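You operate a simulated robot arm through the tools that you are given. There is no shell and no other tool. Be economical: measure what you need, move in short steps, check, and stop when the job is done.

The job below is to be done with a simulated two-armed robot. You get a single attempt, and the scene is never put back.

TASK
Pick up the grey can marked "MIX" from the top of the store bench with one hand, pass it to the other hand and put it on the middle shelf in the steel rack. Set down upright: grey can.

Only the result counts: the job must be done as asked and must still hold three seconds after the hand-in. Knocking over, shifting, dropping, spilling or breaking anything else fails it.

THE ROBOT
Two 7-joint arms with two-finger grippers on one trunk, on a base that drives. Base frame: it is fixed to the floor where the robot stands at the start and does not move with it; the origin is under the middle of the robot, x ahead of it, y to its left, z up; the surface under the hand at the start is at about z = 900. Units: mm, degrees, N and s.
The left shoulder is at the start at [24, 225, 1154], the right one opposite. With the tool pointing down near the work surface each hand reaches from about 220 to 760 mm from the robot's upright axis, wherever it stands, measured 20 degrees to its own side. Places, roughly: middle shelf in the steel rack [700, 800, 1000]. Payload 2.2 kg a hand.
The TCP of each hand is the grasp point between the finger pads, 19 mm short of the fingertips. In the tool frame z runs along the fingers and y along their closing line. The gripper opens to 116 mm. The gripper's body begins 70 mm behind the TCP.
Orientation is that of the tool frame in the base frame, as a unit quaternion [w, x, y, z]. With the fingers straight down and closing along the base's y, the tool's x points along the base's -x, its y along +y and its z along -z.

THE INTERFACE
- The arms move only by the tool jog_arm. It takes "left_commands", "right_commands" or both (then of equal length, played together; a hand with none holds still); each is a list of rows, each a list of 7 numbers: the gripper command, from -1 (fully open) to 1 (shut), values between in proportion, then the shift along the tool's x, y, z in mm, then the turn, a rotation vector about the tool's x, y, z in degrees. In form: [[fingers, tx, ty, tz, rx, ry, rz], ...]. A call has 1 to 20 rows; each row shifts and turns the commanded pose from where the row before left it, along the tool's axes as they then stand. A row lasts 0.2 s, in which the tool goes at most 50 mm and 8.6 degrees; a call with a longer step from one row to the next is refused whole, and so is a gripper value outside its range. Where a pose cannot be reached the arm comes as near as it can. A force on the tool above 40 N (or 10 N above the force at the start of the call, whichever is more), or a blocked arm, ends the call early, and 0.2 s more pass. The fingers move at their own pace and stop on an object; they squeeze with about 24 N. The grip force told is the motor's: it shows also when the fingers shut on nothing. Time passes only in rows, and 0.2 s behind the last, so rows that do not move let the fingers close. It gives the time, the measured TCP pose, the force on the tool (base axes), the opening and the grip force at its end, in the units of the frame above (readings bear some noise), with the torque about the TCP (base axes, N m) and any sound that the robot's microphone picked up.
- Cameras (640 x 400 px; columns grow to the right, rows downward): "scene" is now at [133, 9.1, 1340.1]; the picture's right is [-0.03, -1.00, 0.01], its down [-0.43, 0.01, -0.90] and it looks along [0.90, -0.03, -0.43] (base axes); focal length 234 px, centre (320, 200). "left" rides on the left gripper at [69, 15, -97] in its tool frame; the picture's right is [-0.21, 0.98, 0.00], its down [-0.76, -0.17, -0.63] and it looks along [-0.62, -0.14, 0.77] (tool axes); focal length 251 px, centre (320, 200). "right" rides on the right gripper at [69, -15, -97] in its tool frame; the picture's right is [0.22, 0.98, 0.00], its down [-0.76, 0.17, -0.63] and it looks along [-0.62, 0.14, 0.77] (tool axes); focal length 251 px, centre (320, 200). There is no depth. A picture from a camera that has moved, and an enlarged one, comes with that camera's place and axes in the base frame and with its lens.
- camera(camera): a new picture of that camera. The clock stands still meanwhile.
- move_column(by): slides the trunk up (or, below 0, down) by that many mm; the arms and the scene camera ride with it, the base frame stays. It gives what a move gives, with no picture.
- roll_base(legs): drives the robot by 1 to 6 legs, each [ahead, left, turn to the left] in mm, mm and degrees, along the robot's own axes; the way and the turn of a leg run together, so that a leg with both is an arc; at most 1500 mm and 180 degrees a leg. The arms and the cameras ride along, it lands a little off, and it stops where it bumps. It gives what a move gives.
- pan_tilt(pan, tilt): turns the head with the scene camera to pan (to the left, within 80 degrees either way) and tilt (down, from -29 to 69), counted from straight ahead of the robot. It gives what a move gives.
- inspect(camera, box): a new picture of the part [left, top, right, bottom] of that camera's present view, enlarged. The clock stands still meanwhile.
- finish_job(): hands the job in; it is judged then, once.

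Go step by step. Nothing tells you exact positions but the pictures and the camera data: compare them with the known pose of the tool, close in by small moves and look again before you grip or let go. The budget is 120 turns and 108 pictures, counting those below and the enlarged ones. Unless the task says otherwise, let go and move clear before handing in, and close with one line.

The tools are called after "Call:" by a JSON object that holds its "op" and its "data". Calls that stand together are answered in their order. jog_arm: Moves the arms, as the interface text tells. Its arguments: {"type":"object","properties":{"left_commands":{"type":"array"},"right_commands":{"type":"array"}},"required":[]} The other tools are called the same way: move_column (by) slides the trunk up or down; roll_base (legs) drives the base; pan_tilt (pan, tilt) turns the head that bears the scene camera; camera (camera) takes a picture; inspect (camera, box) takes an enlarged picture of a part of a camera's view; finish_job () hands the job in.

At the start:

```text
time_s: 0.0
left_tool_pos: [346.2, 219.2, 1245.8]
left_tool_rot: [-0.001, -0.002, 1.0, -0.005]
left_contact_force: [0.2, -0.3, 0.4]
left_wrist_torque: [-0.02, 0.0, -0.01]
left_finger_gap: 115.9
left_gripper_force: 0.0
right_tool_pos: [508.1, -140.5, 1262.1]
right_tool_rot: [-0.001, 0.0, 1.0, -0.005]
right_contact_force: [-0.1, 0.7, 0.4]
right_wrist_torque: [-0.09, 0.01, 0.02]
right_finger_gap: 116.1
right_gripper_force: 0.0
trunk travel left (down, up): [-300.0, 190.0]
robot x, y, heading: [-1.2, 2.3, -0.0]
head pan, tilt: [-1.6, 25.5]
```

scene: 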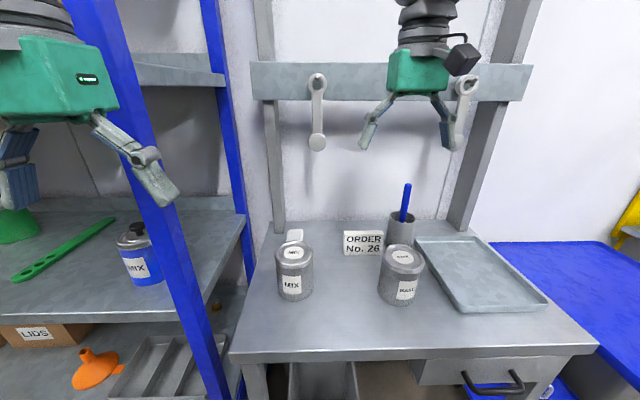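
right: 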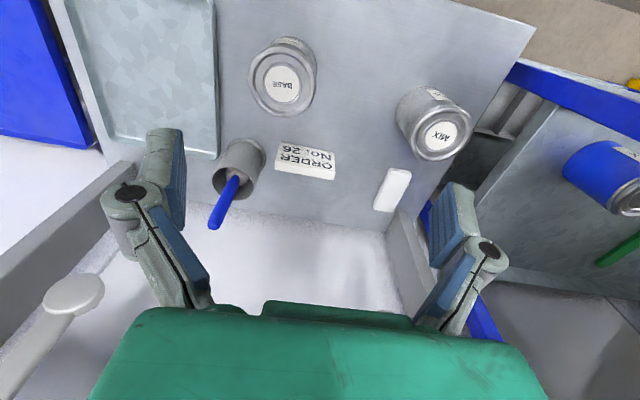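
left: 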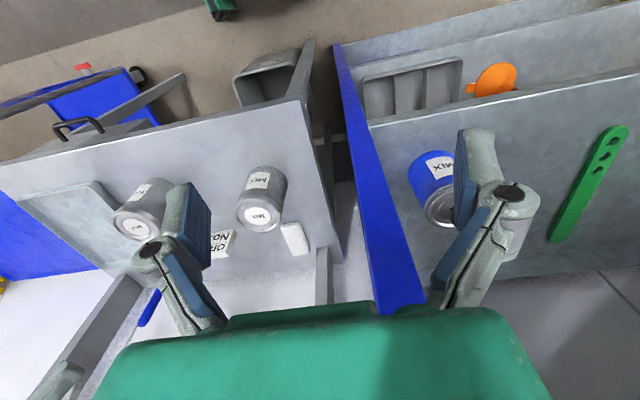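

The grey MIX can is on the bench at roughly (565, 52), with its top near z 1000. The rack is to the left, so I'll look at it next.

Call:
{"op": "pan_tilt", "data": {"pan": 50, "tilt": 25}}

Call:
{"op": "camera", "data": {"camera": "scene"}}

Call:
{"op": "inspect", "data": {"camera": "right", "box": [340, 60, 500, 220]}}

```text
time_s: 1.2
left_tool_pos: [343.4, 216.4, 1246.5]
left_tool_rot: [0.0, -0.001, 1.0, -0.003]
left_contact_force: [0.0, -0.3, 0.3]
left_wrist_torque: [0.0, -0.01, 0.0]
left_finger_gap: 115.9
left_gripper_force: 0.0
right_tool_pos: [505.8, -145.2, 1262.1]
right_tool_rot: [0.001, -0.002, 1.0, -0.004]
right_contact_force: [-0.1, -0.4, -0.8]
right_wrist_torque: [0.01, 0.01, -0.01]
right_finger_gap: 115.9
right_gripper_force: 0.2
trunk travel left (down, up): [-300.0, 190.0]
robot x, y, heading: [-1.6, 3.6, -0.1]
head pan, tilt: [50.0, 25.0]
```

```text
104 pictures are left
camera scene: at [100.5, 86.0, 1340.3], right [0.77, -0.64, 0.0], down [-0.28, -0.33, -0.9], along [0.58, 0.69, -0.43], focal length 234 px, centre (320, 200)
```

scene: 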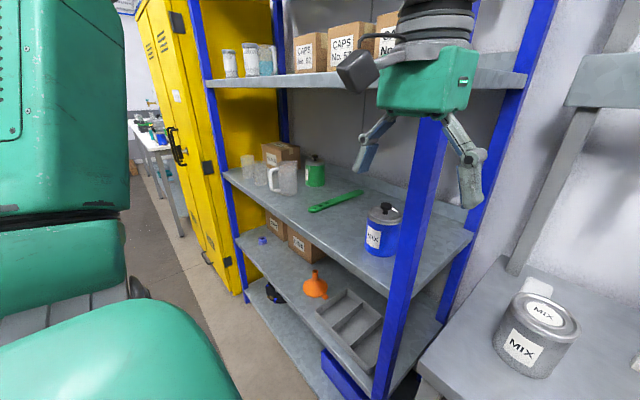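

```text
2.50 times, centred on (420, 140) of right
camera zoom: at [437.7, -159.4, 1358.0], right [-0.22, 0.98, -0.01], down [0.76, 0.17, 0.63], along [0.62, 0.13, -0.78], focal length 629 px, centre (70, 350)
```

zoom: 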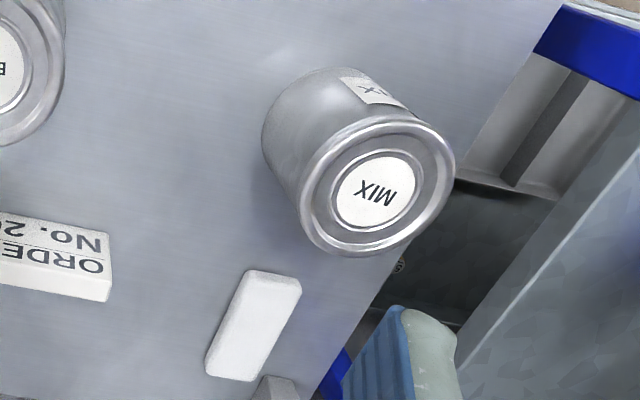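

The can's top centre is near (558, 54, ~1000). The target shelf surface is at about z 955, with free space between the blue can (y about 363) and the green spoon (y about 655). I'll move the right hand above the can.

Call:
{"op": "jog_arm", "data": {"right_commands": [[-1, -6.5, 25, 10, 0, 0, 0], [-1, -6.5, 25, 10, 0, 0, 0], [-1, -6.5, 25, 10, 0, 0, 0], [-1, -6.5, 25, 10, 0, 0, 0], [-1, -6.5, 25, 10, 0, 0, 0], [-1, -6.5, 25, 10, 0, 0, 0], [-1, -6.5, 25, 10, 0, 0, 0], [-1, -6.5, 25, 10, 0, 0, 0], [-1, 0, 0, 0, 0, 0, 0]]}}

Call:
{"op": "camera", "data": {"camera": "right"}}

Call:
{"op": "pan_tilt", "data": {"pan": 10, "tilt": 35}}

Call:
{"op": "camera", "data": {"camera": "scene"}}

```text
time_s: 3.4
left_tool_pos: [339.5, 207.4, 1249.1]
left_tool_rot: [0.003, 0.0, 1.0, -0.002]
left_contact_force: [-0.8, 0.4, -0.2]
left_wrist_torque: [-0.01, 0.01, 0.03]
left_finger_gap: 115.9
left_gripper_force: 0.2
right_tool_pos: [573.7, 15.6, 1205.5]
right_tool_rot: [0.004, 0.029, 0.999, 0.029]
right_contact_force: [-0.4, -0.8, 0.4]
right_wrist_torque: [0.0, 0.02, 0.0]
right_finger_gap: 115.8
right_gripper_force: 0.0
trunk travel left (down, up): [-300.0, 190.0]
robot x, y, heading: [3.0, 3.4, 0.0]
head pan, tilt: [50.0, 25.0]
stopped in row 9 (right hand): the arm was blocked; the commanded pose is now the measured one
```

```text
102 pictures are left
camera right: at [503.7, -1.0, 1300.4], right [-0.16, 0.99, 0.06], down [0.76, 0.09, 0.65], along [0.63, 0.15, -0.76], focal length 251 px, centre (320, 200)
```

right: 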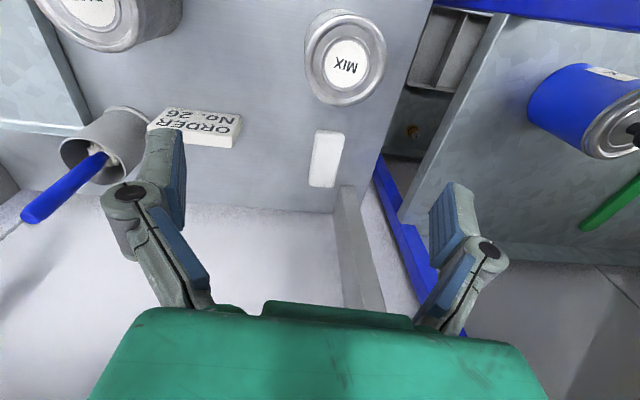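

```text
time_s: 4.5
left_tool_pos: [339.6, 215.8, 1247.5]
left_tool_rot: [0.001, -0.001, 1.0, -0.004]
left_contact_force: [-0.1, 1.5, -0.2]
left_wrist_torque: [-0.05, 0.04, -0.03]
left_finger_gap: 116.1
left_gripper_force: 0.0
right_tool_pos: [574.3, 24.8, 1207.1]
right_tool_rot: [0.005, 0.028, 0.999, 0.028]
right_contact_force: [1.0, 0.3, 0.5]
right_wrist_torque: [0.0, 0.0, 0.01]
right_finger_gap: 116.2
right_gripper_force: 0.1
trunk travel left (down, up): [-300.0, 190.0]
robot x, y, heading: [-1.2, 2.1, -0.2]
head pan, tilt: [10.0, 35.0]
```

```text
101 pictures are left
camera scene: at [128.6, 25.3, 1325.0], right [0.17, -0.98, 0.0], down [-0.57, -0.1, -0.82], along [0.8, 0.14, -0.58], focal length 234 px, centre (320, 200)
```

scene: 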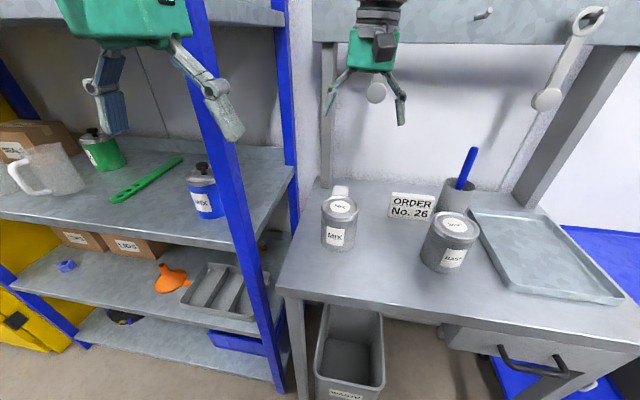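

The right arm was blocked reaching across its body, so I'll pull the hand right a bit and shift the base left.

Call:
{"op": "jog_arm", "data": {"right_commands": [[-1, 5, -25, 0, 0, 0, 0], [-1, 5, -25, 0, 0, 0, 0], [-1, 5, -25, 0, 0, 0, 0], [-1, 5, -25, 0, 0, 0, 0]]}}

Call:
{"op": "roll_base", "data": {"legs": [[0, 130, 0]]}}

Call:
{"op": "camera", "data": {"camera": "right"}}

Call:
{"op": "camera", "data": {"camera": "scene"}}

```text
time_s: 5.5
left_tool_pos: [338.0, 213.7, 1248.7]
left_tool_rot: [0.003, -0.001, 1.0, -0.004]
left_contact_force: [0.4, 0.4, 0.0]
left_wrist_torque: [-0.02, -0.01, 0.01]
left_finger_gap: 115.9
left_gripper_force: 0.0
right_tool_pos: [547.8, -76.2, 1201.2]
right_tool_rot: [0.004, 0.025, 0.999, 0.026]
right_contact_force: [-0.3, 0.8, 0.0]
right_wrist_torque: [0.01, -0.05, 0.01]
right_finger_gap: 115.8
right_gripper_force: 0.0
trunk travel left (down, up): [-300.0, 190.0]
robot x, y, heading: [1.9, 2.3, 0.2]
head pan, tilt: [10.0, 35.0]
```

```text
time_s: 6.8
left_tool_pos: [344.7, 282.9, 1254.4]
left_tool_rot: [0.001, 0.0, 1.0, 0.018]
left_contact_force: [1.6, -2.5, 0.1]
left_wrist_torque: [0.16, 0.06, 0.0]
left_finger_gap: 115.8
left_gripper_force: 0.1
right_tool_pos: [554.1, -7.1, 1195.7]
right_tool_rot: [0.002, 0.028, 0.998, 0.048]
right_contact_force: [0.5, -2.9, 0.4]
right_wrist_torque: [0.28, 0.05, -0.02]
right_finger_gap: 115.9
right_gripper_force: 0.1
trunk travel left (down, up): [-300.0, 190.0]
robot x, y, heading: [1.0, 123.1, -0.2]
head pan, tilt: [10.0, 35.0]
```

```text
100 pictures are left
camera right: at [483.7, -25.9, 1289.5], right [-0.16, 0.98, 0.09], down [0.76, 0.06, 0.65], along [0.63, 0.17, -0.76], focal length 251 px, centre (320, 200)
```

right: 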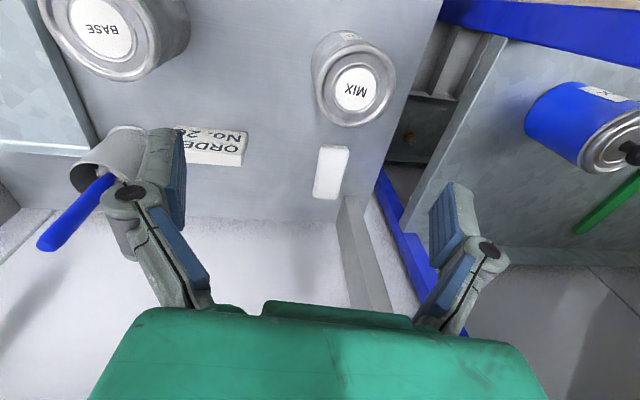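

```text
99 pictures are left
camera scene: at [132.4, 88.0, 1324.3], right [0.17, -0.98, -0.04], down [-0.57, -0.07, -0.82], along [0.8, 0.16, -0.57], focal length 234 px, centre (320, 200)
```

scene: 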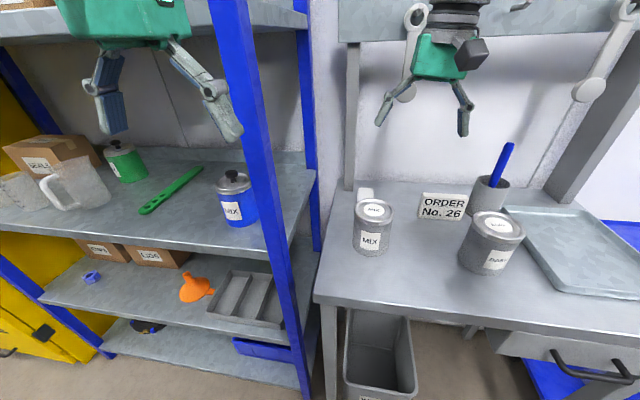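

The trunk seems to be still swaying after the drive, so I'll wait a moment and read again.

Call:
{"op": "jog_arm", "data": {"right_commands": [[-1, 0, 0, 0, 0, 0, 0], [-1, 0, 0, 0, 0, 0, 0], [-1, 0, 0, 0, 0, 0, 0], [-1, 0, 0, 0, 0, 0, 0], [-1, 0, 0, 0, 0, 0, 0]]}}

Call:
{"op": "camera", "data": {"camera": "right"}}

Call:
{"op": "camera", "data": {"camera": "scene"}}

```text
time_s: 8.2
left_tool_pos: [333.5, 371.7, 1245.8]
left_tool_rot: [0.005, -0.001, 1.0, -0.015]
left_contact_force: [0.0, 1.2, 0.4]
left_wrist_torque: [-0.06, -0.02, 0.03]
left_finger_gap: 115.7
left_gripper_force: 0.1
right_tool_pos: [544.9, 82.9, 1204.3]
right_tool_rot: [0.007, 0.023, 1.0, 0.014]
right_contact_force: [0.4, 0.6, -1.0]
right_wrist_torque: [-0.09, 0.01, 0.02]
right_finger_gap: 116.0
right_gripper_force: 0.1
trunk travel left (down, up): [-300.0, 190.0]
robot x, y, heading: [0.8, 134.7, 0.2]
head pan, tilt: [10.0, 35.0]
stopped in row 5 (right hand): the arm was blocked; the commanded pose is now the measured one
```

```text
98 pictures are left
camera right: at [473.3, 68.7, 1299.3], right [-0.17, 0.99, 0.03], down [0.75, 0.11, 0.65], along [0.63, 0.13, -0.76], focal length 251 px, centre (320, 200)
```

right: 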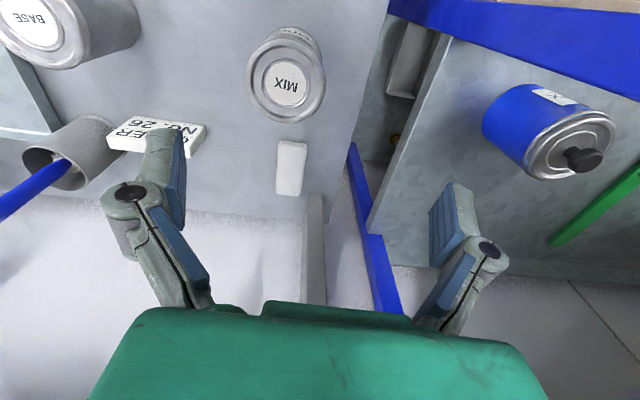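

```text
97 pictures are left
camera scene: at [128.4, 188.6, 1324.0], right [0.18, -0.98, 0.03], down [-0.57, -0.13, -0.81], along [0.8, 0.13, -0.58], focal length 234 px, centre (320, 200)
```

scene: 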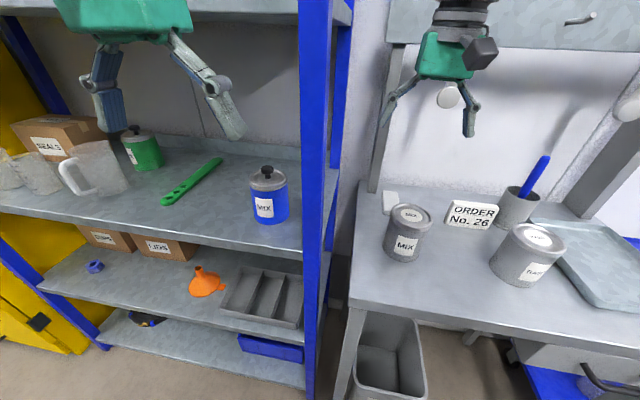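

It is still swinging, so I'll let it settle further.

Call:
{"op": "jog_arm", "data": {"right_commands": [[-1, 0, 0, 0, 0, 0, 0], [-1, 0, 0, 0, 0, 0, 0], [-1, 0, 0, 0, 0, 0, 0], [-1, 0, 0, 0, 0, 0, 0], [-1, 0, 0, 0, 0, 0, 0], [-1, 0, 0, 0, 0, 0, 0], [-1, 0, 0, 0, 0, 0, 0], [-1, 0, 0, 0, 0, 0, 0], [-1, 0, 0, 0, 0, 0, 0], [-1, 0, 0, 0, 0, 0, 0], [-1, 0, 0, 0, 0, 0, 0], [-1, 0, 0, 0, 0, 0, 0], [-1, 0, 0, 0, 0, 0, 0], [-1, 0, 0, 0, 0, 0, 0], [-1, 0, 0, 0, 0, 0, 0]]}}

Call:
{"op": "camera", "data": {"camera": "right"}}

```text
time_s: 11.4
left_tool_pos: [337.2, 363.9, 1239.4]
left_tool_rot: [-0.006, -0.002, 1.0, -0.012]
left_contact_force: [0.4, 0.0, -0.9]
left_wrist_torque: [-0.04, 0.03, 0.01]
left_finger_gap: 116.2
left_gripper_force: 0.1
right_tool_pos: [544.3, 77.3, 1202.9]
right_tool_rot: [0.005, 0.023, 1.0, 0.018]
right_contact_force: [0.6, 0.5, -0.4]
right_wrist_torque: [-0.02, -0.01, 0.0]
right_finger_gap: 116.2
right_gripper_force: 0.0
trunk travel left (down, up): [-300.0, 190.0]
robot x, y, heading: [2.4, 134.9, 0.1]
head pan, tilt: [10.0, 35.0]
```

```text
96 pictures are left
camera right: at [474.0, 61.4, 1297.4], right [-0.17, 0.99, 0.03], down [0.76, 0.11, 0.65], along [0.63, 0.13, -0.76], focal length 251 px, centre (320, 200)
```

right: 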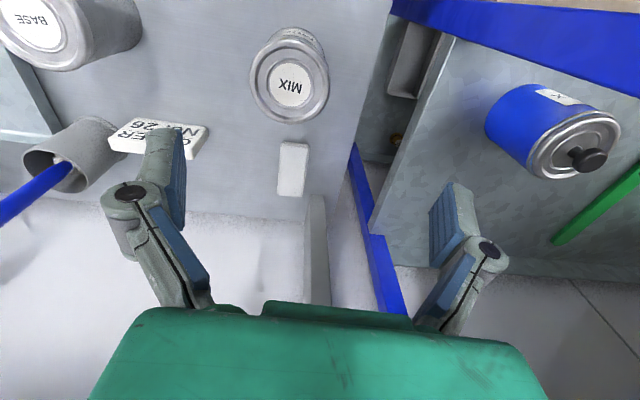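

The can re-measures at (557, 51), with a rim diameter of about 86 mm. I'll straighten the hand, centre it over the can and come down to z about 1090.

Call:
{"op": "jog_arm", "data": {"right_commands": [[-1, -2, -4, 10, 0.5, 0, -0.6], [-1, -2, -4, 15, 0.5, 0, -0.7], [-1, -2, -4, 20, 0.5, 0, -0.7], [-1, -2, -4, 20, 0.5, 0, -0.6], [-1, -2, -4, 20, 0, 0, 0], [-1, -2, -4, 15, 0, 0, 0], [-1, -1, 0, 10, 0, 0, 0], [-1, 0, 0, 0, 0, 0, 0], [-1, 0, 0, 0, 0, 0, 0], [-1, 0, 0, 0, 0, 0, 0], [-1, 0, 0, 0, 0, 0, 0]]}}

Call:
{"op": "camera", "data": {"camera": "right"}}

Call:
{"op": "camera", "data": {"camera": "scene"}}

```text
time_s: 14.0
left_tool_pos: [336.3, 335.6, 1241.5]
left_tool_rot: [-0.008, 0.0, 1.0, -0.005]
left_contact_force: [-0.6, 1.1, 0.5]
left_wrist_torque: [-0.04, -0.01, 0.01]
left_finger_gap: 115.7
left_gripper_force: 0.0
right_tool_pos: [555.6, 26.0, 1097.7]
right_tool_rot: [0.007, 0.004, 1.0, 0.007]
right_contact_force: [0.2, 0.3, 0.3]
right_wrist_torque: [-0.04, 0.02, -0.03]
right_finger_gap: 116.2
right_gripper_force: 0.0
trunk travel left (down, up): [-300.0, 190.0]
robot x, y, heading: [0.8, 118.1, 0.1]
head pan, tilt: [10.0, 35.0]
stopped in row 11 (right hand): the arm was blocked; the commanded pose is now the measured one
```

```text
95 pictures are left
camera right: at [486.7, 9.2, 1192.0], right [-0.21, 0.98, 0.01], down [0.75, 0.15, 0.65], along [0.63, 0.14, -0.76], focal length 251 px, centre (320, 200)
```

right: 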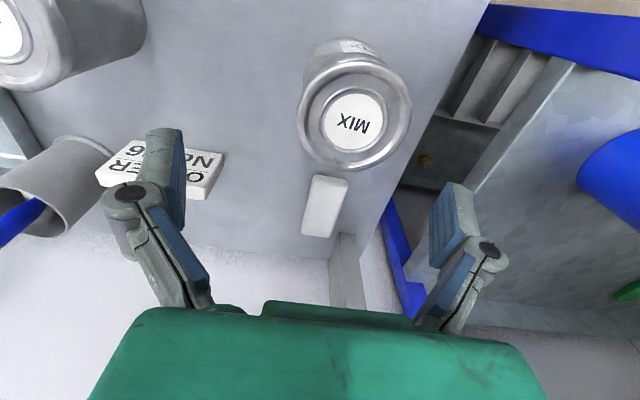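

```text
94 pictures are left
camera scene: at [131.6, 118.4, 1324.9], right [0.17, -0.98, -0.02], down [-0.57, -0.09, -0.82], along [0.8, 0.15, -0.58], focal length 234 px, centre (320, 200)
```

scene: 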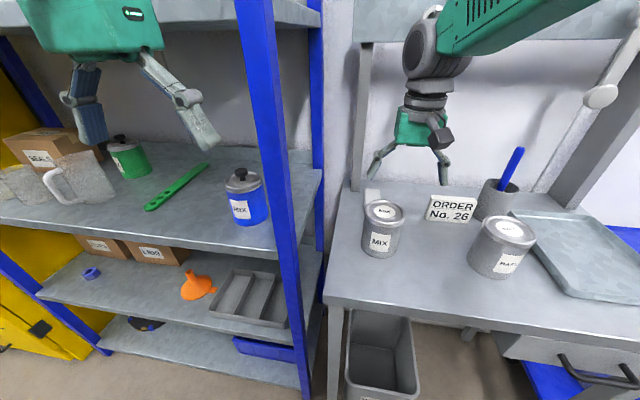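

The base itself drifts a little (y 135 to 118). I'll wait and watch whether it comes to rest.

Call:
{"op": "jog_arm", "data": {"right_commands": [[-1, 0, 0, 0, 0, 0, 0], [-1, 0, 0, 0, 0, 0, 0], [-1, 0, 0, 0, 0, 0, 0], [-1, 0, 0, 0, 0, 0, 0], [-1, 0, 0, 0, 0, 0, 0]]}}

Call:
{"op": "jog_arm", "data": {"right_commands": [[-1, 0, 0, 0, 0, 0, 0], [-1, 0, 0, 0, 0, 0, 0], [-1, 0, 0, 0, 0, 0, 0], [-1, 0, 0, 0, 0, 0, 0], [-1, 0, 0, 0, 0, 0, 0], [-1, 0, 0, 0, 0, 0, 0], [-1, 0, 0, 0, 0, 0, 0], [-1, 0, 0, 0, 0, 0, 0], [-1, 0, 0, 0, 0, 0, 0], [-1, 0, 0, 0, 0, 0, 0]]}}

Call:
{"op": "jog_arm", "data": {"right_commands": [[-1, 0, 0, 0, 0, 0, 0], [-1, 0, 0, 0, 0, 0, 0], [-1, 0, 0, 0, 0, 0, 0], [-1, 0, 0, 0, 0, 0, 0], [-1, 0, 0, 0, 0, 0, 0], [-1, 0, 0, 0, 0, 0, 0], [-1, 0, 0, 0, 0, 0, 0], [-1, 0, 0, 0, 0, 0, 0], [-1, 0, 0, 0, 0, 0, 0], [-1, 0, 0, 0, 0, 0, 0]]}}

```text
time_s: 15.4
left_tool_pos: [327.5, 292.3, 1256.4]
left_tool_rot: [0.006, 0.001, 1.0, 0.015]
left_contact_force: [0.1, -1.4, 1.0]
left_wrist_torque: [0.16, -0.03, -0.01]
left_finger_gap: 116.0
left_gripper_force: 0.1
right_tool_pos: [552.4, -14.2, 1095.7]
right_tool_rot: [0.009, 0.005, 1.0, 0.025]
right_contact_force: [-0.1, -1.9, 0.4]
right_wrist_torque: [0.16, 0.01, -0.01]
right_finger_gap: 116.2
right_gripper_force: 0.1
trunk travel left (down, up): [-300.0, 190.0]
robot x, y, heading: [-0.3, 119.9, 0.1]
head pan, tilt: [10.0, 35.0]
stopped in row 5 (right hand): the arm was blocked; the commanded pose is now the measured one
```

```text
time_s: 17.8
left_tool_pos: [327.0, 380.9, 1239.8]
left_tool_rot: [-0.002, -0.004, 1.0, -0.02]
left_contact_force: [-0.1, 1.0, 0.4]
left_wrist_torque: [-0.09, -0.04, 0.04]
left_finger_gap: 116.2
left_gripper_force: 0.0
right_tool_pos: [548.8, 70.8, 1102.4]
right_tool_rot: [0.01, -0.003, 1.0, -0.006]
right_contact_force: [-0.7, 1.3, 0.2]
right_wrist_torque: [-0.12, 0.01, 0.04]
right_finger_gap: 116.1
right_gripper_force: 0.1
trunk travel left (down, up): [-300.0, 190.0]
robot x, y, heading: [5.9, 138.6, 0.1]
head pan, tilt: [10.0, 35.0]
stopped in row 10 (right hand): the arm was blocked; the commanded pose is now the measured one
```

```text
time_s: 20.2
left_tool_pos: [327.8, 388.8, 1228.5]
left_tool_rot: [-0.019, -0.002, 1.0, -0.022]
left_contact_force: [-0.1, 1.2, 0.7]
left_wrist_torque: [-0.16, 0.03, -0.01]
left_finger_gap: 116.2
left_gripper_force: 0.0
right_tool_pos: [545.7, 74.8, 1102.9]
right_tool_rot: [0.012, -0.003, 1.0, -0.011]
right_contact_force: [-0.3, 2.7, 0.3]
right_wrist_torque: [-0.2, -0.05, -0.04]
right_finger_gap: 115.9
right_gripper_force: 0.1
trunk travel left (down, up): [-300.0, 190.0]
robot x, y, heading: [2.6, 132.9, 0.3]
head pan, tilt: [10.0, 35.0]
stopped in row 10 (right hand): the arm was blocked; the commanded pose is now the measured one
```

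The robot is rocking sideways and it isn't dying out while I command the right arm. I'll let time pass with head moves only.

Call:
{"op": "pan_tilt", "data": {"pan": 10, "tilt": 36}}

Call:
{"op": "pan_tilt", "data": {"pan": 10, "tilt": 35}}

Call:
{"op": "pan_tilt", "data": {"pan": 10, "tilt": 36}}

Call:
{"op": "pan_tilt", "data": {"pan": 10, "tilt": 35}}

```text
time_s: 20.8
left_tool_pos: [327.5, 310.1, 1243.0]
left_tool_rot: [-0.014, 0.0, 1.0, 0.007]
left_contact_force: [0.3, -2.3, -1.0]
left_wrist_torque: [0.13, 0.04, -0.01]
left_finger_gap: 116.4
left_gripper_force: 0.0
right_tool_pos: [548.5, 1.9, 1098.4]
right_tool_rot: [0.011, 0.004, 1.0, 0.017]
right_contact_force: [0.2, -2.8, 0.4]
right_wrist_torque: [0.24, 0.03, 0.01]
right_finger_gap: 116.1
right_gripper_force: 0.0
trunk travel left (down, up): [-300.0, 190.0]
robot x, y, heading: [3.3, 117.6, 0.1]
head pan, tilt: [10.0, 36.0]
```

```text
time_s: 21.4
left_tool_pos: [323.4, 344.3, 1242.6]
left_tool_rot: [-0.005, -0.001, 1.0, -0.007]
left_contact_force: [-0.3, 0.0, 0.9]
left_wrist_torque: [-0.02, -0.06, -0.02]
left_finger_gap: 116.0
left_gripper_force: 0.1
right_tool_pos: [546.1, 36.2, 1101.1]
right_tool_rot: [0.011, 0.001, 1.0, 0.005]
right_contact_force: [-0.5, -0.2, 1.3]
right_wrist_torque: [-0.04, 0.03, 0.0]
right_finger_gap: 116.0
right_gripper_force: 0.1
trunk travel left (down, up): [-300.0, 190.0]
robot x, y, heading: [1.9, 125.7, 0.1]
head pan, tilt: [10.0, 35.0]
```

```text
time_s: 22.0
left_tool_pos: [328.5, 405.4, 1228.3]
left_tool_rot: [-0.015, -0.003, 1.0, -0.028]
left_contact_force: [0.4, 0.7, 0.4]
left_wrist_torque: [-0.08, -0.02, 0.04]
left_finger_gap: 115.8
left_gripper_force: 0.1
right_tool_pos: [547.4, 91.8, 1103.3]
right_tool_rot: [0.012, -0.001, 1.0, -0.016]
right_contact_force: [-0.2, 1.5, -1.1]
right_wrist_torque: [-0.16, 0.0, 0.02]
right_finger_gap: 116.0
right_gripper_force: 0.0
trunk travel left (down, up): [-300.0, 190.0]
robot x, y, heading: [-0.3, 140.0, -0.1]
head pan, tilt: [10.0, 36.0]
```

```text
time_s: 22.6
left_tool_pos: [329.7, 325.8, 1236.6]
left_tool_rot: [-0.02, 0.0, 1.0, 0.003]
left_contact_force: [1.2, -2.2, -1.2]
left_wrist_torque: [0.08, 0.02, -0.03]
left_finger_gap: 116.2
left_gripper_force: 0.0
right_tool_pos: [548.9, 16.4, 1097.0]
right_tool_rot: [0.009, 0.002, 1.0, 0.012]
right_contact_force: [-0.2, 0.1, -0.5]
right_wrist_torque: [0.07, -0.05, -0.03]
right_finger_gap: 116.1
right_gripper_force: 0.0
trunk travel left (down, up): [-300.0, 190.0]
robot x, y, heading: [1.6, 123.2, 0.1]
head pan, tilt: [10.0, 35.0]
```

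The rocking is about ±45 mm at the hands with a period near 1 s. I'll give it longer to see whether it decays.

Call:
{"op": "pan_tilt", "data": {"pan": 70, "tilt": 35}}

Call:
{"op": "camera", "data": {"camera": "scene"}}

Call:
{"op": "pan_tilt", "data": {"pan": -70, "tilt": 35}}

Call:
{"op": "camera", "data": {"camera": "scene"}}

Call:
{"op": "pan_tilt", "data": {"pan": 0, "tilt": 69}}

Call:
{"op": "camera", "data": {"camera": "scene"}}

```text
time_s: 23.9
left_tool_pos: [328.1, 390.4, 1231.0]
left_tool_rot: [-0.009, 0.001, 1.0, -0.022]
left_contact_force: [2.5, 0.5, -0.3]
left_wrist_torque: [0.03, 0.12, 0.03]
left_finger_gap: 115.9
left_gripper_force: 0.1
right_tool_pos: [546.4, 76.0, 1100.7]
right_tool_rot: [0.01, 0.003, 1.0, -0.011]
right_contact_force: [-0.4, -0.5, -2.0]
right_wrist_torque: [0.04, -0.05, -0.01]
right_finger_gap: 115.8
right_gripper_force: 0.0
trunk travel left (down, up): [-300.0, 190.0]
robot x, y, heading: [-2.2, 136.3, -0.1]
head pan, tilt: [70.0, 35.0]
```

```text
93 pictures are left
camera scene: at [74.3, 271.1, 1319.4], right [0.94, -0.35, 0.01], down [-0.2, -0.57, -0.79], along [0.28, 0.74, -0.61], focal length 234 px, centre (320, 200)
```

scene: 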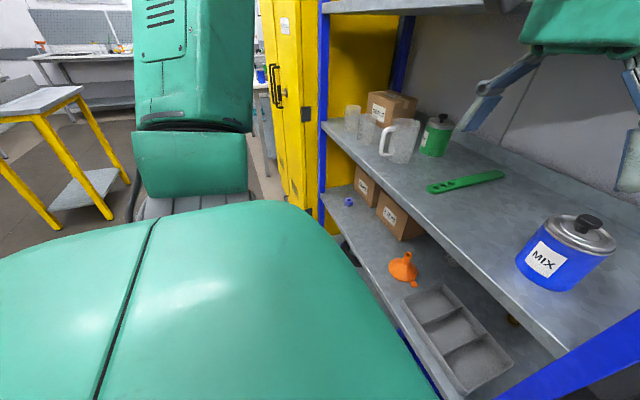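

```text
time_s: 26.1
left_tool_pos: [330.9, 316.3, 1236.9]
left_tool_rot: [-0.019, -0.003, 1.0, 0.005]
left_contact_force: [0.6, -0.3, -1.5]
left_wrist_torque: [0.03, 0.0, -0.02]
left_finger_gap: 115.9
left_gripper_force: 0.1
right_tool_pos: [549.6, 9.6, 1096.5]
right_tool_rot: [0.008, 0.001, 1.0, 0.015]
right_contact_force: [1.0, -0.1, -1.9]
right_wrist_torque: [-0.01, 0.07, 0.01]
right_finger_gap: 116.0
right_gripper_force: 0.0
trunk travel left (down, up): [-300.0, 190.0]
robot x, y, heading: [0.9, 116.8, 0.4]
head pan, tilt: [-70.0, 35.0]
```

```text
92 pictures are left
camera scene: at [77.1, -8.9, 1320.1], right [-0.94, -0.35, -0.01], down [-0.21, 0.57, -0.8], along [0.28, -0.74, -0.61], focal length 234 px, centre (320, 200)
```

scene: 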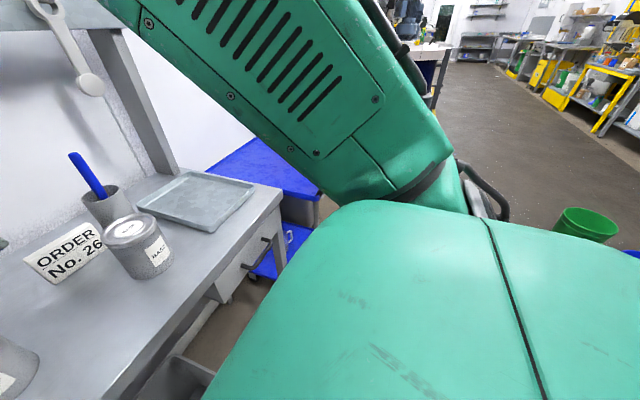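

```text
time_s: 27.6
left_tool_pos: [325.1, 365.2, 1238.6]
left_tool_rot: [-0.008, 0.0, 1.0, -0.014]
left_contact_force: [-0.3, -0.3, 0.5]
left_wrist_torque: [0.01, -0.08, 0.04]
left_finger_gap: 116.1
left_gripper_force: 0.0
right_tool_pos: [545.6, 52.9, 1102.3]
right_tool_rot: [0.009, 0.002, 1.0, -0.001]
right_contact_force: [-0.7, 0.3, -1.5]
right_wrist_torque: [-0.08, -0.01, -0.02]
right_finger_gap: 115.8
right_gripper_force: 0.1
trunk travel left (down, up): [-300.0, 190.0]
robot x, y, heading: [3.3, 131.9, -0.1]
head pan, tilt: [0.0, 68.8]
```

```text
91 pictures are left
camera scene: at [98.9, 169.1, 1279.9], right [0.0, -1.0, 0.03], down [-0.93, -0.01, -0.36], along [0.36, -0.03, -0.93], focal length 234 px, centre (320, 200)
```

scene: 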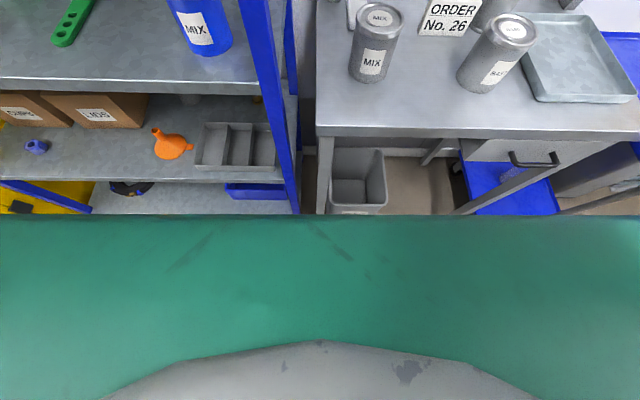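

I'll sample the sway finely to get its period and decay.

Call:
{"op": "jog_arm", "data": {"left_commands": [[-1, 0, 0, 0, 0, 0, 0]]}}

Call:
{"op": "jog_arm", "data": {"left_commands": [[-1, 0, 0, 0, 0, 0, 0]]}}

Call:
{"op": "jog_arm", "data": {"left_commands": [[-1, 0, 0, 0, 0, 0, 0]]}}

Call:
{"op": "jog_arm", "data": {"left_commands": [[-1, 0, 0, 0, 0, 0, 0]]}}

Call:
{"op": "jog_arm", "data": {"left_commands": [[-1, 0, 0, 0, 0, 0, 0]]}}

Call:
{"op": "jog_arm", "data": {"left_commands": [[-1, 0, 0, 0, 0, 0, 0]]}}

```text
time_s: 28.1
left_tool_pos: [321.5, 411.3, 1215.8]
left_tool_rot: [-0.028, -0.003, 0.999, -0.033]
left_contact_force: [-0.1, 0.9, 0.3]
left_wrist_torque: [-0.18, -0.01, 0.01]
left_finger_gap: 116.2
left_gripper_force: 0.1
right_tool_pos: [540.5, 97.7, 1105.3]
right_tool_rot: [0.012, -0.003, 1.0, -0.021]
right_contact_force: [-0.5, 2.4, -0.6]
right_wrist_torque: [-0.28, 0.0, 0.02]
right_finger_gap: 116.1
right_gripper_force: 0.1
trunk travel left (down, up): [-300.0, 190.0]
robot x, y, heading: [-1.1, 132.4, 0.8]
head pan, tilt: [0.0, 68.8]
stopped in row 1 (left hand): the arm was blocked; the commanded pose is now the measured one
```

```text
time_s: 28.8
left_tool_pos: [320.8, 289.2, 1240.7]
left_tool_rot: [-0.02, 0.0, 1.0, 0.011]
left_contact_force: [0.8, -2.6, -0.8]
left_wrist_torque: [0.22, -0.04, -0.02]
left_finger_gap: 116.0
left_gripper_force: 0.0
right_tool_pos: [541.9, -16.0, 1101.3]
right_tool_rot: [0.01, 0.004, 1.0, 0.02]
right_contact_force: [0.2, -2.1, -0.5]
right_wrist_torque: [0.21, -0.01, -0.03]
right_finger_gap: 115.8
right_gripper_force: 0.0
trunk travel left (down, up): [-300.0, 190.0]
robot x, y, heading: [2.2, 106.8, -0.1]
head pan, tilt: [0.0, 68.8]
stopped in row 1 (left hand): the arm was blocked; the commanded pose is now the measured one
```

```text
time_s: 29.4
left_tool_pos: [313.7, 333.0, 1238.3]
left_tool_rot: [-0.016, -0.003, 1.0, -0.003]
left_contact_force: [-0.8, -0.9, 0.2]
left_wrist_torque: [0.03, -0.04, 0.02]
left_finger_gap: 115.8
left_gripper_force: 0.0
right_tool_pos: [538.1, 26.2, 1106.5]
right_tool_rot: [0.013, -0.001, 1.0, 0.007]
right_contact_force: [-0.1, -0.6, 1.0]
right_wrist_torque: [0.05, 0.02, 0.0]
right_finger_gap: 115.8
right_gripper_force: 0.1
trunk travel left (down, up): [-300.0, 190.0]
robot x, y, heading: [2.2, 116.9, 0.2]
head pan, tilt: [0.0, 68.8]
stopped in row 1 (left hand): the arm was blocked; the commanded pose is now the measured one
```

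```text
time_s: 29.8
left_tool_pos: [319.2, 338.1, 1232.6]
left_tool_rot: [-0.025, -0.002, 1.0, -0.004]
left_contact_force: [0.3, 0.4, -0.4]
left_wrist_torque: [0.03, 0.02, 0.02]
left_finger_gap: 116.0
left_gripper_force: 0.1
right_tool_pos: [537.3, 32.3, 1106.2]
right_tool_rot: [0.014, -0.002, 1.0, 0.005]
right_contact_force: [-0.2, 0.0, 0.6]
right_wrist_torque: [0.01, 0.01, -0.04]
right_finger_gap: 116.0
right_gripper_force: 0.1
trunk travel left (down, up): [-300.0, 190.0]
robot x, y, heading: [2.0, 115.6, 0.5]
head pan, tilt: [0.0, 68.8]
```

```text
time_s: 30.1
left_tool_pos: [314.8, 353.3, 1237.3]
left_tool_rot: [-0.015, -0.002, 1.0, -0.011]
left_contact_force: [-0.5, 0.8, 0.4]
left_wrist_torque: [-0.05, 0.01, 0.02]
left_finger_gap: 115.9
left_gripper_force: 0.1
right_tool_pos: [538.6, 44.6, 1106.6]
right_tool_rot: [0.012, -0.003, 1.0, 0.0]
right_contact_force: [0.4, 0.9, 0.3]
right_wrist_torque: [-0.03, 0.02, 0.03]
right_finger_gap: 115.9
right_gripper_force: 0.1
trunk travel left (down, up): [-300.0, 190.0]
robot x, y, heading: [1.1, 120.0, 0.5]
head pan, tilt: [0.0, 68.8]
```

```text
time_s: 30.6
left_tool_pos: [317.8, 315.5, 1235.1]
left_tool_rot: [-0.024, -0.001, 1.0, 0.004]
left_contact_force: [1.6, -0.6, -0.2]
left_wrist_torque: [0.06, 0.01, -0.01]
left_finger_gap: 116.0
left_gripper_force: 0.1
right_tool_pos: [538.4, 9.6, 1104.9]
right_tool_rot: [0.013, -0.001, 1.0, 0.013]
right_contact_force: [-0.7, -1.5, 0.3]
right_wrist_torque: [0.09, 0.04, -0.01]
right_finger_gap: 116.1
right_gripper_force: 0.1
trunk travel left (down, up): [-300.0, 190.0]
robot x, y, heading: [3.9, 113.6, 0.2]
head pan, tilt: [0.0, 68.8]
```

The swing seems smaller in the last samples. Waiting with idle rows and sampling again.

Call:
{"op": "jog_arm", "data": {"left_commands": [[-1, 0, 0, 0, 0, 0, 0], [-1, 0, 0, 0, 0, 0, 0], [-1, 0, 0, 0, 0, 0, 0], [-1, 0, 0, 0, 0, 0, 0], [-1, 0, 0, 0, 0, 0, 0], [-1, 0, 0, 0, 0, 0, 0], [-1, 0, 0, 0, 0, 0, 0], [-1, 0, 0, 0, 0, 0, 0], [-1, 0, 0, 0, 0, 0, 0], [-1, 0, 0, 0, 0, 0, 0], [-1, 0, 0, 0, 0, 0, 0], [-1, 0, 0, 0, 0, 0, 0], [-1, 0, 0, 0, 0, 0, 0], [-1, 0, 0, 0, 0, 0, 0], [-1, 0, 0, 0, 0, 0, 0], [-1, 0, 0, 0, 0, 0, 0], [-1, 0, 0, 0, 0, 0, 0], [-1, 0, 0, 0, 0, 0, 0], [-1, 0, 0, 0, 0, 0, 0], [-1, 0, 0, 0, 0, 0, 0]]}}

Call:
{"op": "jog_arm", "data": {"left_commands": [[-1, 0, 0, 0, 0, 0, 0]]}}

Call:
{"op": "jog_arm", "data": {"left_commands": [[-1, 0, 0, 0, 0, 0, 0]]}}

Call:
{"op": "jog_arm", "data": {"left_commands": [[-1, 0, 0, 0, 0, 0, 0]]}}

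```text
time_s: 35.0
left_tool_pos: [316.9, 299.3, 1236.6]
left_tool_rot: [-0.023, 0.0, 1.0, 0.008]
left_contact_force: [-0.1, 0.5, -1.2]
left_wrist_torque: [0.05, 0.01, -0.01]
left_finger_gap: 116.1
left_gripper_force: 0.0
right_tool_pos: [538.5, -8.2, 1105.1]
right_tool_rot: [0.013, 0.002, 1.0, 0.016]
right_contact_force: [-0.4, -1.1, 0.1]
right_wrist_torque: [0.07, 0.0, -0.02]
right_finger_gap: 116.1
right_gripper_force: 0.0
trunk travel left (down, up): [-300.0, 190.0]
robot x, y, heading: [5.2, 110.5, 0.5]
head pan, tilt: [0.0, 68.8]
stopped in row 20 (left hand): the arm was blocked; the commanded pose is now the measured one
```

```text
time_s: 35.5
left_tool_pos: [311.9, 278.9, 1248.3]
left_tool_rot: [-0.011, 0.0, 1.0, 0.017]
left_contact_force: [-0.1, -0.3, 0.6]
left_wrist_torque: [0.13, 0.03, -0.03]
left_finger_gap: 116.0
left_gripper_force: 0.0
right_tool_pos: [535.5, -24.5, 1105.1]
right_tool_rot: [0.014, 0.001, 1.0, 0.026]
right_contact_force: [0.3, -1.0, -0.3]
right_wrist_torque: [0.22, 0.03, 0.01]
right_finger_gap: 116.3
right_gripper_force: 0.2
trunk travel left (down, up): [-300.0, 190.0]
robot x, y, heading: [0.2, 108.6, 0.6]
head pan, tilt: [0.0, 68.8]
stopped in row 1 (left hand): the arm was blocked; the commanded pose is now the measured one
```

```text
time_s: 36.1
left_tool_pos: [308.8, 365.2, 1231.1]
left_tool_rot: [-0.022, -0.002, 1.0, -0.017]
left_contact_force: [0.1, 1.0, 0.9]
left_wrist_torque: [-0.16, 0.0, 0.01]
left_finger_gap: 115.7
left_gripper_force: 0.0
right_tool_pos: [531.8, 57.3, 1111.6]
right_tool_rot: [0.017, -0.004, 1.0, -0.005]
right_contact_force: [-0.1, 1.3, -1.0]
right_wrist_torque: [-0.14, -0.04, -0.03]
right_finger_gap: 115.9
right_gripper_force: 0.2
trunk travel left (down, up): [-300.0, 190.0]
robot x, y, heading: [3.2, 130.0, 0.4]
head pan, tilt: [0.0, 68.8]
stopped in row 1 (left hand): the arm was blocked; the commanded pose is now the measured one
```

```text
time_s: 36.8
left_tool_pos: [307.9, 324.1, 1231.2]
left_tool_rot: [-0.029, -0.002, 1.0, -0.001]
left_contact_force: [0.3, -0.5, 0.0]
left_wrist_torque: [-0.07, -0.02, -0.01]
left_finger_gap: 115.9
left_gripper_force: 0.1
right_tool_pos: [529.7, 16.7, 1110.1]
right_tool_rot: [0.016, -0.001, 1.0, 0.009]
right_contact_force: [-0.2, 0.7, 0.5]
right_wrist_torque: [-0.07, 0.0, -0.01]
right_finger_gap: 116.1
right_gripper_force: 0.1
trunk travel left (down, up): [-300.0, 190.0]
robot x, y, heading: [-0.2, 115.1, 0.5]
head pan, tilt: [0.0, 68.8]
stopped in row 1 (left hand): the arm was blocked; the commanded pose is now the measured one
```

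The sway appears to be pumped by the arm-holding loop, so I'll let time pass with small column and head moves instead and watch.

Call:
{"op": "move_column", "data": {"by": 40}}

Call:
{"op": "pan_tilt", "data": {"pan": 0, "tilt": 40}}

Call:
{"op": "pan_tilt", "data": {"pan": 0, "tilt": 40}}

Call:
{"op": "roll_base", "data": {"legs": [[0, 0, 0]]}}

Call:
{"op": "pan_tilt", "data": {"pan": 0, "tilt": 40}}

Call:
{"op": "pan_tilt", "data": {"pan": 0, "tilt": 40}}

Call:
{"op": "pan_tilt", "data": {"pan": 0, "tilt": 40}}

Call:
{"op": "pan_tilt", "data": {"pan": 0, "tilt": 40}}

```text
time_s: 37.6
left_tool_pos: [309.0, 312.4, 1273.2]
left_tool_rot: [-0.029, -0.001, 1.0, 0.003]
left_contact_force: [-0.2, 0.4, -0.4]
left_wrist_torque: [0.02, 0.0, 0.0]
left_finger_gap: 116.0
left_gripper_force: 0.2
right_tool_pos: [531.3, 7.3, 1149.0]
right_tool_rot: [0.017, -0.001, 1.0, 0.013]
right_contact_force: [0.2, -0.5, 0.4]
right_wrist_torque: [0.02, 0.01, 0.01]
right_finger_gap: 115.8
right_gripper_force: 0.1
trunk travel left (down, up): [-340.0, 150.0]
robot x, y, heading: [-1.7, 115.6, 0.6]
head pan, tilt: [0.0, 68.8]
```

```text
time_s: 38.5
left_tool_pos: [309.1, 322.8, 1271.1]
left_tool_rot: [-0.03, -0.003, 1.0, -0.001]
left_contact_force: [0.2, -0.7, -1.1]
left_wrist_torque: [-0.01, -0.02, 0.04]
left_finger_gap: 116.1
left_gripper_force: 0.0
right_tool_pos: [530.7, 17.0, 1150.2]
right_tool_rot: [0.016, -0.001, 1.0, 0.009]
right_contact_force: [0.3, 0.5, 0.1]
right_wrist_torque: [0.02, -0.03, 0.01]
right_finger_gap: 115.9
right_gripper_force: 0.1
trunk travel left (down, up): [-340.0, 150.0]
robot x, y, heading: [-0.7, 111.6, 0.3]
head pan, tilt: [0.0, 40.0]
```

```text
time_s: 39.1
left_tool_pos: [307.1, 287.4, 1279.7]
left_tool_rot: [-0.021, -0.001, 1.0, 0.012]
left_contact_force: [-0.2, -0.7, -0.1]
left_wrist_torque: [0.09, 0.0, 0.05]
left_finger_gap: 115.8
left_gripper_force: 0.0
right_tool_pos: [529.6, -18.2, 1149.6]
right_tool_rot: [0.015, 0.002, 1.0, 0.021]
right_contact_force: [0.7, -0.7, 0.4]
right_wrist_torque: [0.09, 0.01, 0.02]
right_finger_gap: 116.1
right_gripper_force: 0.0
trunk travel left (down, up): [-340.0, 150.0]
robot x, y, heading: [2.5, 106.6, 0.5]
head pan, tilt: [0.0, 40.0]
```

```text
time_s: 39.8
left_tool_pos: [306.5, 328.1, 1275.9]
left_tool_rot: [-0.021, -0.001, 1.0, -0.003]
left_contact_force: [0.1, 0.3, 1.0]
left_wrist_torque: [-0.02, -0.02, 0.0]
left_finger_gap: 116.1
left_gripper_force: 0.1
right_tool_pos: [530.7, 19.9, 1150.2]
right_tool_rot: [0.016, -0.002, 1.0, 0.007]
right_contact_force: [0.6, 0.5, 0.3]
right_wrist_torque: [-0.01, -0.02, -0.01]
right_finger_gap: 115.9
right_gripper_force: 0.0
trunk travel left (down, up): [-340.0, 150.0]
robot x, y, heading: [3.6, 110.5, 0.6]
head pan, tilt: [0.0, 40.0]
```

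```text
time_s: 40.4
left_tool_pos: [304.7, 337.2, 1273.2]
left_tool_rot: [-0.026, -0.003, 1.0, -0.005]
left_contact_force: [0.7, 1.4, 0.4]
left_wrist_torque: [-0.09, 0.04, 0.0]
left_finger_gap: 116.3
left_gripper_force: 0.0
right_tool_pos: [526.1, 33.7, 1151.8]
right_tool_rot: [0.017, -0.004, 1.0, 0.006]
right_contact_force: [-0.8, 1.9, -0.5]
right_wrist_torque: [-0.16, -0.04, -0.01]
right_finger_gap: 116.0
right_gripper_force: 0.0
trunk travel left (down, up): [-340.0, 150.0]
robot x, y, heading: [0.6, 122.4, 0.6]
head pan, tilt: [0.0, 40.0]
```

```text
time_s: 41.0
left_tool_pos: [305.1, 262.2, 1282.6]
left_tool_rot: [-0.023, 0.0, 1.0, 0.021]
left_contact_force: [-0.1, -1.8, -1.5]
left_wrist_torque: [0.18, 0.02, -0.02]
left_finger_gap: 115.9
left_gripper_force: 0.0
right_tool_pos: [528.4, -38.9, 1145.3]
right_tool_rot: [0.017, 0.002, 0.999, 0.031]
right_contact_force: [0.4, -1.2, -0.8]
right_wrist_torque: [0.18, 0.04, -0.02]
right_finger_gap: 116.0
right_gripper_force: 0.0
trunk travel left (down, up): [-340.0, 150.0]
robot x, y, heading: [-0.3, 109.0, 0.2]
head pan, tilt: [0.0, 40.0]
```

```text
time_s: 41.6
left_tool_pos: [301.1, 302.0, 1282.1]
left_tool_rot: [-0.015, -0.001, 1.0, 0.005]
left_contact_force: [-1.5, 0.4, 0.4]
left_wrist_torque: [0.05, -0.06, -0.02]
left_finger_gap: 116.0
left_gripper_force: 0.0
right_tool_pos: [527.2, -2.2, 1149.9]
right_tool_rot: [0.018, -0.001, 1.0, 0.017]
right_contact_force: [0.5, 0.8, -0.1]
right_wrist_torque: [-0.04, -0.03, 0.0]
right_finger_gap: 115.8
right_gripper_force: 0.1
trunk travel left (down, up): [-340.0, 150.0]
robot x, y, heading: [2.8, 111.1, 0.8]
head pan, tilt: [0.0, 40.0]
```

```text
time_s: 42.2
left_tool_pos: [303.3, 348.3, 1270.8]
left_tool_rot: [-0.025, -0.003, 1.0, -0.009]
left_contact_force: [0.0, 0.6, 1.1]
left_wrist_torque: [-0.08, 0.01, 0.01]
left_finger_gap: 116.2
left_gripper_force: 0.2
right_tool_pos: [526.6, 41.9, 1152.0]
right_tool_rot: [0.019, -0.004, 1.0, 0.002]
right_contact_force: [0.2, 1.7, -0.7]
right_wrist_torque: [-0.21, -0.03, 0.0]
right_finger_gap: 116.2
right_gripper_force: 0.0
trunk travel left (down, up): [-340.0, 150.0]
robot x, y, heading: [4.6, 119.3, 0.4]
head pan, tilt: [0.0, 40.0]
```

The sway grows again by itself, so something may be touching or the stance is unstable here. I'll raise the right hand with a retreat: drive back 120 mm, away from the furniture, and sample.

Call:
{"op": "roll_base", "data": {"legs": [[-120, 0, 0]]}}

Call:
{"op": "pan_tilt", "data": {"pan": 0, "tilt": 40}}

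Call:
{"op": "pan_tilt", "data": {"pan": 0, "tilt": 40}}

Call:
{"op": "pan_tilt", "data": {"pan": 0, "tilt": 40}}

Call:
{"op": "pan_tilt", "data": {"pan": 0, "tilt": 40}}

Call:
{"op": "pan_tilt", "data": {"pan": 0, "tilt": 40}}

Call:
{"op": "pan_tilt", "data": {"pan": 0, "tilt": 40}}

Call:
{"op": "camera", "data": {"camera": "scene"}}

```text
time_s: 43.5
left_tool_pos: [179.1, 282.2, 1284.4]
left_tool_rot: [-0.016, -0.002, 1.0, 0.013]
left_contact_force: [-0.1, -0.3, -0.5]
left_wrist_torque: [-0.02, -0.05, 0.01]
left_finger_gap: 115.9
left_gripper_force: 0.0
right_tool_pos: [406.4, -18.9, 1149.8]
right_tool_rot: [0.019, -0.002, 1.0, 0.024]
right_contact_force: [-1.2, -0.3, 0.2]
right_wrist_torque: [0.03, -0.02, -0.04]
right_finger_gap: 115.8
right_gripper_force: 0.0
trunk travel left (down, up): [-340.0, 150.0]
robot x, y, heading: [-117.6, 106.5, 0.6]
head pan, tilt: [0.0, 40.0]
```

```text
time_s: 44.0
left_tool_pos: [178.3, 326.3, 1278.7]
left_tool_rot: [-0.02, -0.003, 1.0, -0.003]
left_contact_force: [0.0, 1.4, 1.3]
left_wrist_torque: [-0.11, 0.04, 0.02]
left_finger_gap: 116.1
left_gripper_force: 0.1
right_tool_pos: [405.0, 22.7, 1154.6]
right_tool_rot: [0.02, -0.005, 1.0, 0.01]
right_contact_force: [-0.5, 2.1, 0.4]
right_wrist_torque: [-0.19, -0.03, 0.01]
right_finger_gap: 116.1
right_gripper_force: 0.0
trunk travel left (down, up): [-340.0, 150.0]
robot x, y, heading: [-117.7, 120.0, 0.6]
head pan, tilt: [0.0, 40.0]
```

```text
time_s: 44.6
left_tool_pos: [180.2, 232.6, 1284.3]
left_tool_rot: [-0.024, -0.004, 0.999, 0.029]
left_contact_force: [0.0, -0.3, -1.7]
left_wrist_torque: [0.07, 0.02, -0.01]
left_finger_gap: 115.9
left_gripper_force: 0.2
right_tool_pos: [406.8, -62.6, 1143.0]
right_tool_rot: [0.017, -0.001, 0.999, 0.041]
right_contact_force: [-0.3, 0.4, 0.7]
right_wrist_torque: [-0.03, 0.05, 0.02]
right_finger_gap: 116.2
right_gripper_force: 0.1
trunk travel left (down, up): [-340.0, 150.0]
robot x, y, heading: [-121.7, 99.4, 0.9]
head pan, tilt: [0.0, 40.0]
```

```text
time_s: 45.2
left_tool_pos: [174.7, 257.5, 1289.5]
left_tool_rot: [-0.012, -0.002, 1.0, 0.019]
left_contact_force: [-1.1, -0.4, -0.2]
left_wrist_torque: [0.0, -0.04, 0.0]
left_finger_gap: 116.0
left_gripper_force: 0.0
right_tool_pos: [401.7, -40.1, 1150.1]
right_tool_rot: [0.02, -0.001, 0.999, 0.032]
right_contact_force: [0.0, 0.2, 0.8]
right_wrist_torque: [-0.02, -0.03, 0.01]
right_finger_gap: 115.9
right_gripper_force: 0.0
trunk travel left (down, up): [-340.0, 150.0]
robot x, y, heading: [-113.4, 105.9, 1.0]
head pan, tilt: [0.0, 40.0]
```

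```text
time_s: 45.9
left_tool_pos: [178.6, 329.3, 1278.4]
left_tool_rot: [-0.019, -0.003, 1.0, -0.004]
left_contact_force: [-0.1, 1.3, 0.5]
left_wrist_torque: [-0.12, 0.0, 0.06]
left_finger_gap: 115.9
left_gripper_force: 0.1
right_tool_pos: [403.2, 24.5, 1155.4]
right_tool_rot: [0.021, -0.005, 1.0, 0.009]
right_contact_force: [0.7, 2.0, -0.2]
right_wrist_torque: [-0.18, 0.01, 0.01]
right_finger_gap: 115.9
right_gripper_force: 0.1
trunk travel left (down, up): [-340.0, 150.0]
robot x, y, heading: [-118.0, 120.1, 0.7]
head pan, tilt: [0.0, 40.0]
```

```text
time_s: 46.5
left_tool_pos: [182.1, 226.6, 1285.1]
left_tool_rot: [-0.023, -0.004, 0.999, 0.032]
left_contact_force: [1.3, -1.9, -0.1]
left_wrist_torque: [0.13, 0.08, -0.04]
left_finger_gap: 115.9
left_gripper_force: 0.0
right_tool_pos: [408.4, -68.6, 1141.7]
right_tool_rot: [0.017, -0.002, 0.999, 0.043]
right_contact_force: [1.1, -2.6, -0.1]
right_wrist_torque: [0.15, 0.03, -0.01]
right_finger_gap: 116.0
right_gripper_force: 0.0
trunk travel left (down, up): [-340.0, 150.0]
robot x, y, heading: [-117.1, 100.0, 1.4]
head pan, tilt: [0.0, 40.0]
```

```text
time_s: 47.0
left_tool_pos: [176.2, 265.6, 1289.3]
left_tool_rot: [-0.012, -0.001, 1.0, 0.014]
left_contact_force: [-0.6, 1.5, 0.5]
left_wrist_torque: [-0.03, -0.04, 0.02]
left_finger_gap: 116.0
left_gripper_force: 0.1
right_tool_pos: [402.2, -32.5, 1150.1]
right_tool_rot: [0.019, -0.002, 0.999, 0.029]
right_contact_force: [-0.1, 0.1, 0.9]
right_wrist_torque: [-0.07, 0.01, 0.01]
right_finger_gap: 115.9
right_gripper_force: 0.1
trunk travel left (down, up): [-340.0, 150.0]
robot x, y, heading: [-118.5, 104.2, 0.5]
head pan, tilt: [0.0, 40.0]
```

```text
90 pictures are left
camera scene: at [6.8, 135.9, 1356.8], right [0.01, -1.0, 0.02], down [-0.64, -0.02, -0.76], along [0.76, 0.0, -0.64], focal length 234 px, centre (320, 200)
```

scene: 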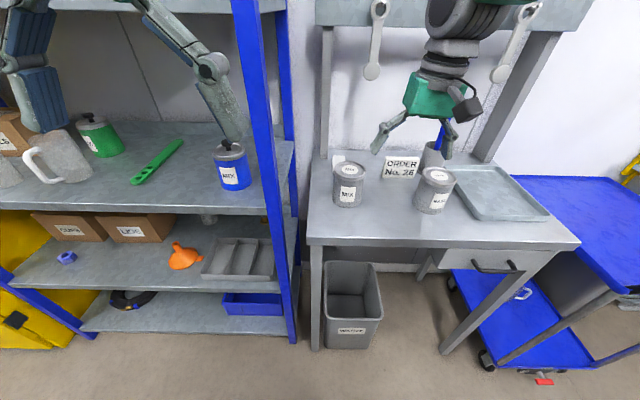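

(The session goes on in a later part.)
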